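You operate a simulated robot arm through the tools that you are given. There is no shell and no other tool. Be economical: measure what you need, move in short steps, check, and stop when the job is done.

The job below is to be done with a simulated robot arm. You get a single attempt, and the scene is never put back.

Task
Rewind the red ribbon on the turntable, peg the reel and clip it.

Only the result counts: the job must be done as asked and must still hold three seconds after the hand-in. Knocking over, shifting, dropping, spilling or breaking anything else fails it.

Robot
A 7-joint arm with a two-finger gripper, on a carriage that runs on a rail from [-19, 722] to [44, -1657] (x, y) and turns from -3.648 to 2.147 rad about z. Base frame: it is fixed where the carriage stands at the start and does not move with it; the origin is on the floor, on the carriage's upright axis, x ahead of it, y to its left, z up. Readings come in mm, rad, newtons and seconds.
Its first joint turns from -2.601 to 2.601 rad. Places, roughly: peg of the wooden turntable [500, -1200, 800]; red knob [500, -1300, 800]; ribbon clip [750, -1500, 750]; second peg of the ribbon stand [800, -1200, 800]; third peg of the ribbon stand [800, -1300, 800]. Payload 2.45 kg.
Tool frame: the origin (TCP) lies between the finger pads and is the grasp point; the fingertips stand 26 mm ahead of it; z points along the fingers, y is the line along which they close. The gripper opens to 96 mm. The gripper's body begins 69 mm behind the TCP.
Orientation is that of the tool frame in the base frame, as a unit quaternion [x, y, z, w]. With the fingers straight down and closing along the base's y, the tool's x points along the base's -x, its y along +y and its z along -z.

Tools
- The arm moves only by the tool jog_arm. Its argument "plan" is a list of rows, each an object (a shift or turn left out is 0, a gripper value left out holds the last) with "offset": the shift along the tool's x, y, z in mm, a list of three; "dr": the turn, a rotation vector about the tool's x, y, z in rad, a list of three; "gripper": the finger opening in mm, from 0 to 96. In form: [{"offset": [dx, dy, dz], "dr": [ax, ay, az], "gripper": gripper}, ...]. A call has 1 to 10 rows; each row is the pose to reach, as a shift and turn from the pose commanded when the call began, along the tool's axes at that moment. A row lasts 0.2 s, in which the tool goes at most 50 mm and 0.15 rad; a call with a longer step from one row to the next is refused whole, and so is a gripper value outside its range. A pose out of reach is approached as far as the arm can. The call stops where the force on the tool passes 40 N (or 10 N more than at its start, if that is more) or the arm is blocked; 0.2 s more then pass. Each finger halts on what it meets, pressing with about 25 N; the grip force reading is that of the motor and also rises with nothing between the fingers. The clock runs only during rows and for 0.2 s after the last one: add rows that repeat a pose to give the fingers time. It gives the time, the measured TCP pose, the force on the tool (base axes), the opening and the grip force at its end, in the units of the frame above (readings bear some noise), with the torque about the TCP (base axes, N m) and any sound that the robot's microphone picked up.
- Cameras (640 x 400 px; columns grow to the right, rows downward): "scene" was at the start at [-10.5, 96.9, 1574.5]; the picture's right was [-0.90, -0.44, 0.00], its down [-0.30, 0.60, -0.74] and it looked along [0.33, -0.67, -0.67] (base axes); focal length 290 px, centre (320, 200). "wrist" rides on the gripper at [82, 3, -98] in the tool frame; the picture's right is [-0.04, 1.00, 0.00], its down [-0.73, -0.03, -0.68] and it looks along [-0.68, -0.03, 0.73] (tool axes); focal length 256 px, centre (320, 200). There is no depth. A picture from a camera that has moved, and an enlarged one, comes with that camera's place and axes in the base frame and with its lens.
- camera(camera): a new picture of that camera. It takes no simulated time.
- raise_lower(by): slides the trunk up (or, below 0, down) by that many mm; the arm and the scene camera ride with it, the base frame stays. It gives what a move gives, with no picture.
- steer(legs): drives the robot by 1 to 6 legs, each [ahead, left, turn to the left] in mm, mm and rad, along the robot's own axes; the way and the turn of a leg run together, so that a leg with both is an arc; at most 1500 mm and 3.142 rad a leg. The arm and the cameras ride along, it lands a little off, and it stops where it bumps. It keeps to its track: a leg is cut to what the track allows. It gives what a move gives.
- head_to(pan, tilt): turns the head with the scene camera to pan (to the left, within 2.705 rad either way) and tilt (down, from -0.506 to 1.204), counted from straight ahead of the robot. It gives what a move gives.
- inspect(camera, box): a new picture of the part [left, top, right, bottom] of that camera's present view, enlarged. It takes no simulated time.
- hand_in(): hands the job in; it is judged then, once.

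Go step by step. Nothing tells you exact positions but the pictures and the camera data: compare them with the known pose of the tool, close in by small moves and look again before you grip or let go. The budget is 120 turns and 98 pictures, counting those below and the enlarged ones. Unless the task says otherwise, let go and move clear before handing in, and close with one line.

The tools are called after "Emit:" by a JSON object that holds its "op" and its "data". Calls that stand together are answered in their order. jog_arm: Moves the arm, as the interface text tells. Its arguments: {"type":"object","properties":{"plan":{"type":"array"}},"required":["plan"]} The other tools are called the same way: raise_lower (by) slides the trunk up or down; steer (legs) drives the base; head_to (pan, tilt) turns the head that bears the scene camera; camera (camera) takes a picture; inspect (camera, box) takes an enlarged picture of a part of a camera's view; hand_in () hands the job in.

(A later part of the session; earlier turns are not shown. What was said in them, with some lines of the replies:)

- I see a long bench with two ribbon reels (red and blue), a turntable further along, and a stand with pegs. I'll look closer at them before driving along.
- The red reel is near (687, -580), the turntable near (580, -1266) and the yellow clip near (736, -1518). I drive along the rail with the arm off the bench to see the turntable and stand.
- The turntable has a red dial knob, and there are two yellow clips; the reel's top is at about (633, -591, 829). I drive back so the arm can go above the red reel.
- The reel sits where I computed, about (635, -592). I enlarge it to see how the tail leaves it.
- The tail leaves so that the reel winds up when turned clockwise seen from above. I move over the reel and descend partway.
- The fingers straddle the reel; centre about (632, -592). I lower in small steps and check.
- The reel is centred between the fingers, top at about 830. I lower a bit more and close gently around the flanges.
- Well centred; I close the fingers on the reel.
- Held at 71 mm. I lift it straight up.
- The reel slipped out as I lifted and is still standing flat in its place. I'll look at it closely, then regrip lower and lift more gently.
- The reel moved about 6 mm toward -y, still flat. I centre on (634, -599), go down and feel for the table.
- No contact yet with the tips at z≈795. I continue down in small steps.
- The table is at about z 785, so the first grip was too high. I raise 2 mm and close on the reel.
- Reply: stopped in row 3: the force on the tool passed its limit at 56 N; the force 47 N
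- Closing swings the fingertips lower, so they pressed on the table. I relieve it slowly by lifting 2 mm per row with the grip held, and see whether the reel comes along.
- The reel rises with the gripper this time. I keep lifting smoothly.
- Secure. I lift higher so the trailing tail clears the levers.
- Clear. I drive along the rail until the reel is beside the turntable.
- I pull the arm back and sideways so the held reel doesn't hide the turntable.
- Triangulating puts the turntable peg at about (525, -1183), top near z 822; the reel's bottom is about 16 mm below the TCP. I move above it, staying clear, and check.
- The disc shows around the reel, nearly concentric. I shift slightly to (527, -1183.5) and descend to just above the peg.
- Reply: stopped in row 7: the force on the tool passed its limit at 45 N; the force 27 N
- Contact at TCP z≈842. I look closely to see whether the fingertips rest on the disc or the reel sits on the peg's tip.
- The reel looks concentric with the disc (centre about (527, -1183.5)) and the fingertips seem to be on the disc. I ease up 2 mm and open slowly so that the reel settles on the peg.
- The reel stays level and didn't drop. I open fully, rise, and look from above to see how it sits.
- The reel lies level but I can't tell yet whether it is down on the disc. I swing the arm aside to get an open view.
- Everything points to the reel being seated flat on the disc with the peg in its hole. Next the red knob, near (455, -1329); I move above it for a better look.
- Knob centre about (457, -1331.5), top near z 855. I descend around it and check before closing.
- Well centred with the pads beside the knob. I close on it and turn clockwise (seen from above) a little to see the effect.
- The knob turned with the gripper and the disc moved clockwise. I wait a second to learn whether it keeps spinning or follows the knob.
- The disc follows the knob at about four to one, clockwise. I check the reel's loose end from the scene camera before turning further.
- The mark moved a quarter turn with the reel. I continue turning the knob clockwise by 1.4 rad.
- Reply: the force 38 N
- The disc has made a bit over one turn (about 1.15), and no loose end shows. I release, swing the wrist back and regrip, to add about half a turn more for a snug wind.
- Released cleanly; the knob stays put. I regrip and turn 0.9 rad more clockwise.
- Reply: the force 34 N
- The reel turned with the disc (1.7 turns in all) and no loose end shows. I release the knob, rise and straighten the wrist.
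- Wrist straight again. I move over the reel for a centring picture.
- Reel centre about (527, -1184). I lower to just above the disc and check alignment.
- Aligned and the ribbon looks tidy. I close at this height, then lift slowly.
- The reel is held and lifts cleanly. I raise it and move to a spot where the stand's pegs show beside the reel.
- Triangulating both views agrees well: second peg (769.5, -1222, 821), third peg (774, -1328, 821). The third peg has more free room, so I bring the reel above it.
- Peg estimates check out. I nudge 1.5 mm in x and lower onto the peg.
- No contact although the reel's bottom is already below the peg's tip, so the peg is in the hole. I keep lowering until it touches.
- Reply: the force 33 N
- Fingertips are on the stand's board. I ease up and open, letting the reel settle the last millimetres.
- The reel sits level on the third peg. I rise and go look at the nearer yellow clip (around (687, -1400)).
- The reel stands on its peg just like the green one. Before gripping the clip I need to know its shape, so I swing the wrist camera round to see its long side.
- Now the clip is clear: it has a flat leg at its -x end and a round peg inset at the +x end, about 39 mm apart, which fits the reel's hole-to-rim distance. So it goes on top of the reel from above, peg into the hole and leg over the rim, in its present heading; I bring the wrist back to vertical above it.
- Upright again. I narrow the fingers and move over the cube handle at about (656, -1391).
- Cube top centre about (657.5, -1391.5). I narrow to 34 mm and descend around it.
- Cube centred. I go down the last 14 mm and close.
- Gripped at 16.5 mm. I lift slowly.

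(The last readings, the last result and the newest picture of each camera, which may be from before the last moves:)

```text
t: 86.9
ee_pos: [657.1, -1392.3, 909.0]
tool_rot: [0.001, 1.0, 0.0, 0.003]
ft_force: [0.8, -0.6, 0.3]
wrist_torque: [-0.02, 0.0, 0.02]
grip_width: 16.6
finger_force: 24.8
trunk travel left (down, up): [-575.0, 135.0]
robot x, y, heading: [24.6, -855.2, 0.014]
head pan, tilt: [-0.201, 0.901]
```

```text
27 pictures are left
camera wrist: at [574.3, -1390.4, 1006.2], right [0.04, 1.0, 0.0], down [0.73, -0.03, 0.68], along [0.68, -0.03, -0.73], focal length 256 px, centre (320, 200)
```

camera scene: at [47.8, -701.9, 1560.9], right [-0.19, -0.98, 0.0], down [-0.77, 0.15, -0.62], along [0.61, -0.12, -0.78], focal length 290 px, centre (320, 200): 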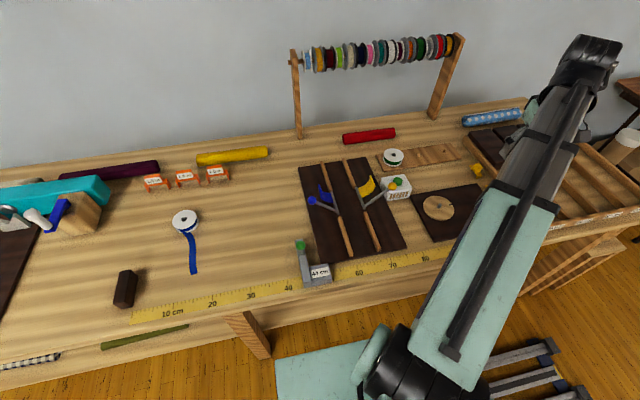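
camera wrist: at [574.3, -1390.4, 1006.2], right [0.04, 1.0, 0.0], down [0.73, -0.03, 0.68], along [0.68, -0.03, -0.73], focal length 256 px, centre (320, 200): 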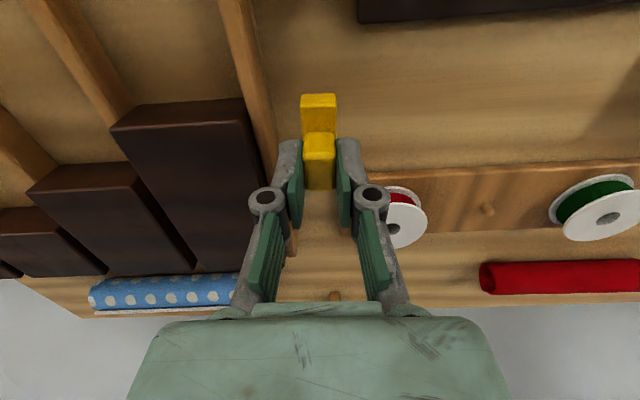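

The clip is held. Its peg should be about 15 mm ahead (+x) of the TCP and the leg's inner face about 25 mm behind; I move in front of the reel to refine the hole's position.

Emit:
{"op": "jog_arm", "data": {"plan": [{"offset": [-10, 16, 0]}, {"offset": [-22, 34, 0]}, {"offset": [-34, 52, 5]}, {"offset": [-43, 64, 15]}, {"offset": [-43, 64, 22]}, {"offset": [-43, 64, 22]}]}}

Emit:
{"op": "camera", "data": {"camera": "wrist"}}

Emit:
{"op": "inspect", "data": {"camera": "scene", "box": [420, 120, 480, 165]}}

```text
t: 88.3
ee_pos: [701.4, -1325.0, 888.0]
tool_rot: [0.002, 1.0, 0.0, 0.002]
ft_force: [0.0, 0.1, -0.3]
wrist_torque: [0.0, -0.02, 0.02]
grip_width: 16.6
finger_force: 25.1
trunk travel left (down, up): [-575.0, 135.0]
robot x, y, heading: [22.8, -858.2, 0.012]
head pan, tilt: [-0.201, 0.901]
```

```text
26 pictures are left
camera wrist: at [618.4, -1322.8, 985.3], right [0.04, 1.0, 0.0], down [0.73, -0.03, 0.68], along [0.68, -0.03, -0.73], focal length 256 px, centre (320, 200)
```

wrist: 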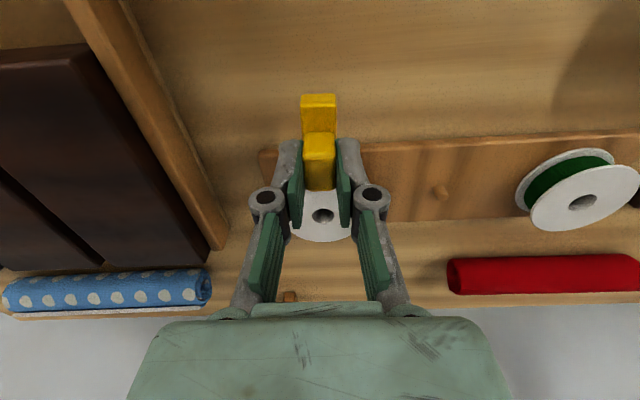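

```text
8.89 times, centred on (450, 142) of scene
camera zoom: at [47.8, -702.0, 1560.9], right [-0.19, -0.98, 0.0], down [-0.77, 0.15, -0.62], along [0.61, -0.12, -0.78], focal length 2581 px, centre (-836, 711)
```

zoom: 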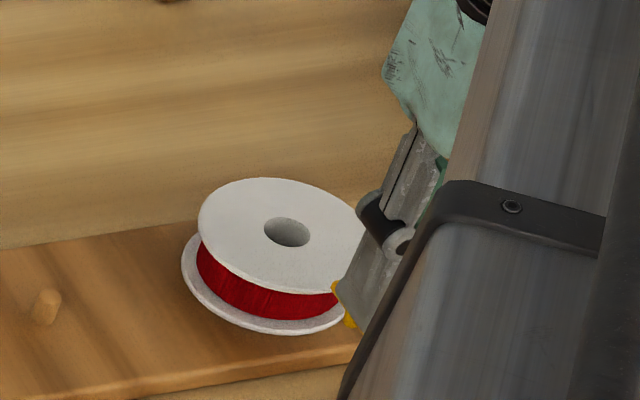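

Hole centre about (776, -1327.5), top near z 836.5. I raise a little, move 60 mm in +x above the reel, then look.

Emit:
{"op": "jog_arm", "data": {"plan": [{"offset": [0, 0, -12]}, {"offset": [-20, 0, -12]}, {"offset": [-40, 0, -12]}, {"offset": [-55, 0, -12]}, {"offset": [-60, 0, -12]}, {"offset": [-60, 0, -6]}]}}

Emit:
{"op": "inspect", "data": {"camera": "wrist", "box": [220, 70, 420, 270]}}

Emit:
{"op": "inspect", "data": {"camera": "scene", "box": [420, 115, 480, 160]}}

```text
t: 89.7
ee_pos: [761.3, -1327.3, 895.8]
tool_rot: [0.0, 1.0, -0.001, 0.002]
ft_force: [-0.3, -0.4, -0.7]
wrist_torque: [-0.01, 0.02, 0.0]
grip_width: 16.5
finger_force: 24.5
trunk travel left (down, up): [-575.0, 135.0]
robot x, y, heading: [23.6, -860.1, 0.012]
head pan, tilt: [-0.201, 0.901]
```

```text
2.00 times, centred on (320, 170) of wrist
camera zoom: at [677.9, -1324.7, 992.3], right [0.04, 1.0, 0.0], down [0.73, -0.03, 0.68], along [0.68, -0.03, -0.73], focal length 512 px, centre (320, 260)
```

zoom: 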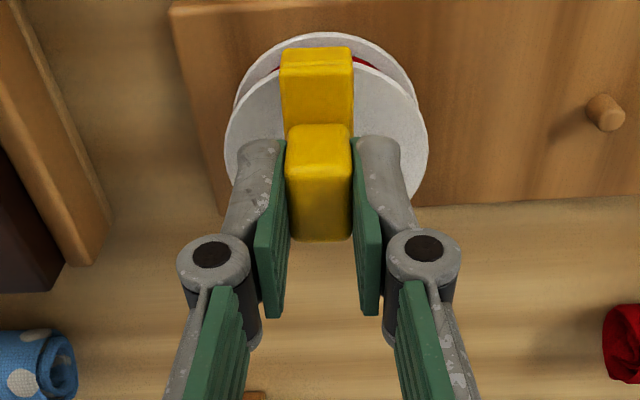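

```text
8.89 times, centred on (450, 138) of scene
camera zoom: at [47.8, -701.9, 1560.9], right [-0.19, -0.98, 0.0], down [-0.77, 0.15, -0.62], along [0.61, -0.12, -0.78], focal length 2581 px, centre (-836, 756)
```

zoom: 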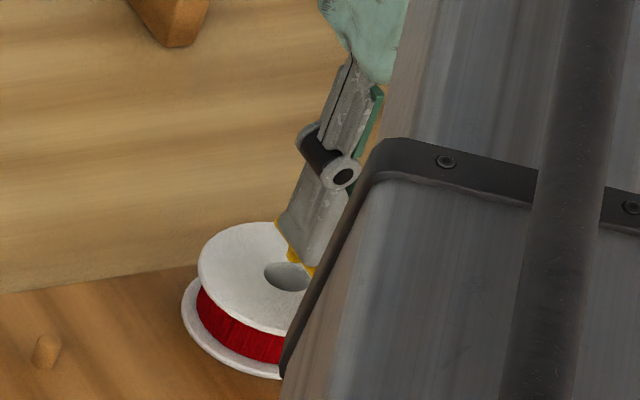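

Nearly aligned; the clip is about 1.5–2 mm off in y. I correct that and lower so that peg and leg enter, watching the force.

Emit:
{"op": "jog_arm", "data": {"plan": [{"offset": [0, 1.5, 3]}, {"offset": [0, 1.5, 7]}, {"offset": [0, 1.5, 10]}, {"offset": [0, 1.5, 13]}, {"offset": [0, 1.5, 16]}, {"offset": [0, 1.5, 18]}]}}

Emit:
{"op": "inspect", "data": {"camera": "wrist", "box": [220, 70, 420, 270]}}

Emit:
{"op": "inspect", "data": {"camera": "scene", "box": [430, 130, 470, 160]}}

```text
t: 91.1
ee_pos: [761.2, -1326.9, 877.4]
tool_rot: [0.0, 1.0, -0.001, 0.003]
ft_force: [-0.1, 0.5, -0.9]
wrist_torque: [-0.01, -0.02, 0.04]
grip_width: 16.7
finger_force: 24.9
trunk travel left (down, up): [-575.0, 135.0]
robot x, y, heading: [23.9, -858.1, 0.011]
head pan, tilt: [-0.201, 0.901]
```

```text
2.00 times, centred on (320, 170) of wrist
camera zoom: at [678.4, -1323.7, 974.8], right [0.04, 1.0, 0.0], down [0.73, -0.03, 0.68], along [0.68, -0.03, -0.73], focal length 512 px, centre (320, 260)
```

zoom: 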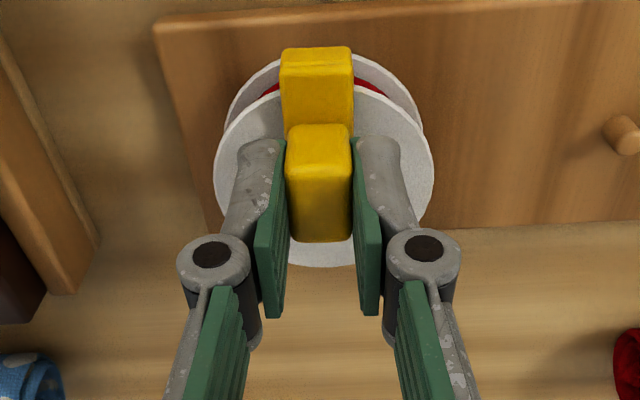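

```text
13.33 times, centred on (450, 145) of scene
camera zoom: at [47.8, -701.9, 1560.9], right [-0.19, -0.98, 0.0], down [-0.77, 0.15, -0.62], along [0.61, -0.12, -0.78], focal length 3872 px, centre (-1413, 933)
```

zoom: 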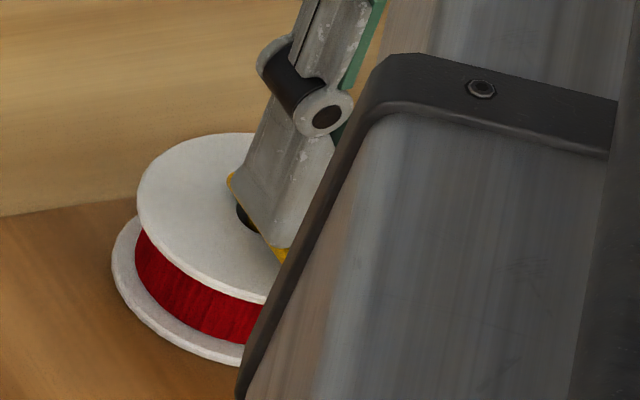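

No resistance with the legs already below the reel's top, so they have entered. I lower the last few millimetres until the plate seats.

Emit:
{"op": "jog_arm", "data": {"plan": [{"offset": [0, 0, 1.5]}, {"offset": [0, 0, 3]}, {"offset": [0, 0, 4.5]}, {"offset": [0, 0, 6]}, {"offset": [0, 0, 7]}]}}

Emit:
{"op": "inspect", "data": {"camera": "wrist", "box": [220, 70, 420, 270]}}

```text
t: 92.3
ee_pos: [761.1, -1325.5, 871.7]
tool_rot: [0.0, 1.0, -0.001, 0.004]
ft_force: [2.0, -5.5, 22.5]
wrist_torque: [-0.18, -0.06, -0.05]
grip_width: 16.6
finger_force: 25.0
trunk travel left (down, up): [-575.0, 135.0]
robot x, y, heading: [20.1, -861.8, 0.008]
head pan, tilt: [-0.201, 0.901]
```

```text
2.00 times, centred on (320, 170) of wrist
camera zoom: at [677.5, -1322.9, 968.5], right [0.04, 1.0, 0.0], down [0.73, -0.03, 0.68], along [0.68, -0.03, -0.73], focal length 512 px, centre (320, 260)
```

zoom: 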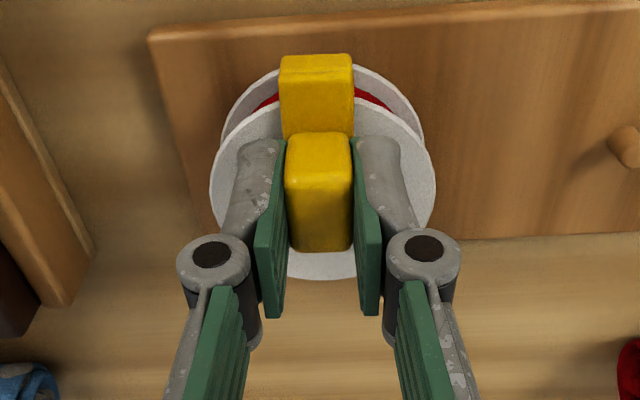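

The plate has seated at the expected height (22 N). I open a little and rise straight up.

Emit:
{"op": "jog_arm", "data": {"plan": [{"offset": [0, 0, -2], "gripper": 16}, {"offset": [0, 0, -2], "gripper": 22}, {"offset": [0, 0, -2], "gripper": 32}, {"offset": [0, 0, -2], "gripper": 40}, {"offset": [0, 0, -8], "gripper": 44}, {"offset": [0, 0, -25]}, {"offset": [0, 0, -50]}, {"offset": [30, 0, -75]}, {"offset": [70, 0, -90]}]}}

Emit:
{"op": "camera", "data": {"camera": "wrist"}}

Emit:
{"op": "inspect", "data": {"camera": "scene", "box": [425, 125, 475, 165]}}

```text
t: 94.3
ee_pos: [686.8, -1325.4, 959.8]
tool_rot: [0.001, 1.0, 0.0, 0.003]
ft_force: [0.2, -0.4, 0.1]
wrist_torque: [-0.03, 0.0, 0.01]
grip_width: 43.8
finger_force: 0.1
trunk travel left (down, up): [-575.0, 135.0]
robot x, y, heading: [18.9, -861.2, 0.012]
head pan, tilt: [-0.201, 0.901]
```

```text
19 pictures are left
camera wrist: at [604.6, -1322.7, 1056.3], right [0.04, 1.0, 0.0], down [0.73, -0.03, 0.68], along [0.68, -0.03, -0.73], focal length 256 px, centre (320, 200)
```

wrist: 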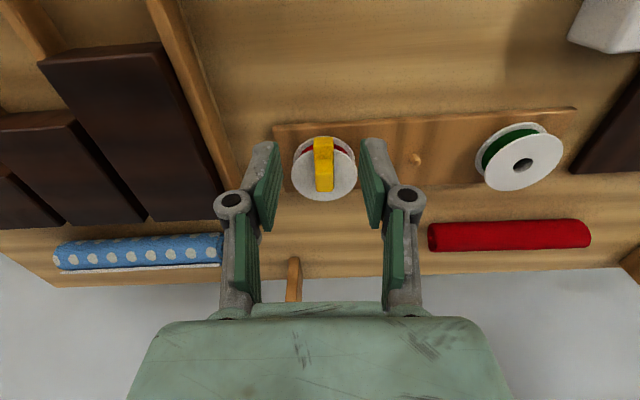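

```text
10.00 times, centred on (450, 145) of scene
camera zoom: at [47.8, -701.8, 1560.9], right [-0.19, -0.98, 0.0], down [-0.77, 0.15, -0.62], along [0.61, -0.12, -0.78], focal length 2904 px, centre (-980, 750)
```

zoom: 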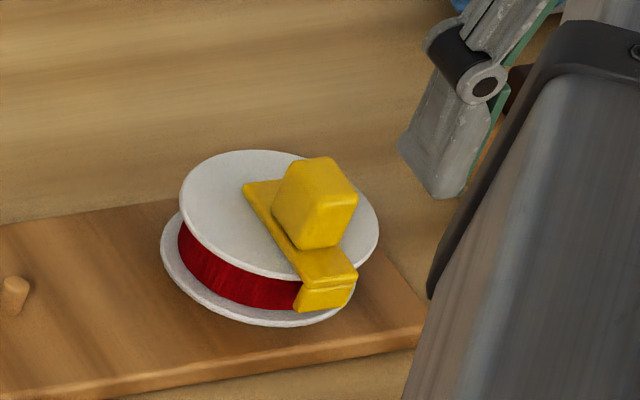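

The clip lies flat on the reel with its leg over the rim. The wound reel sits level on its peg, nothing else has moved and the arm is clear, so I hand in.

Emit:
{"op": "hand_in", "data": {}}

```text
The job is handed in.
```

I wound the red ribbon back onto its reel on the turntable, set the reel on the stand's third peg, and put a yellow clip over its rim. In the final pictures the reel and clip sit flat and nothing else has moved, but I didn't see the sides of the reel facing the wall and the tray after winding.
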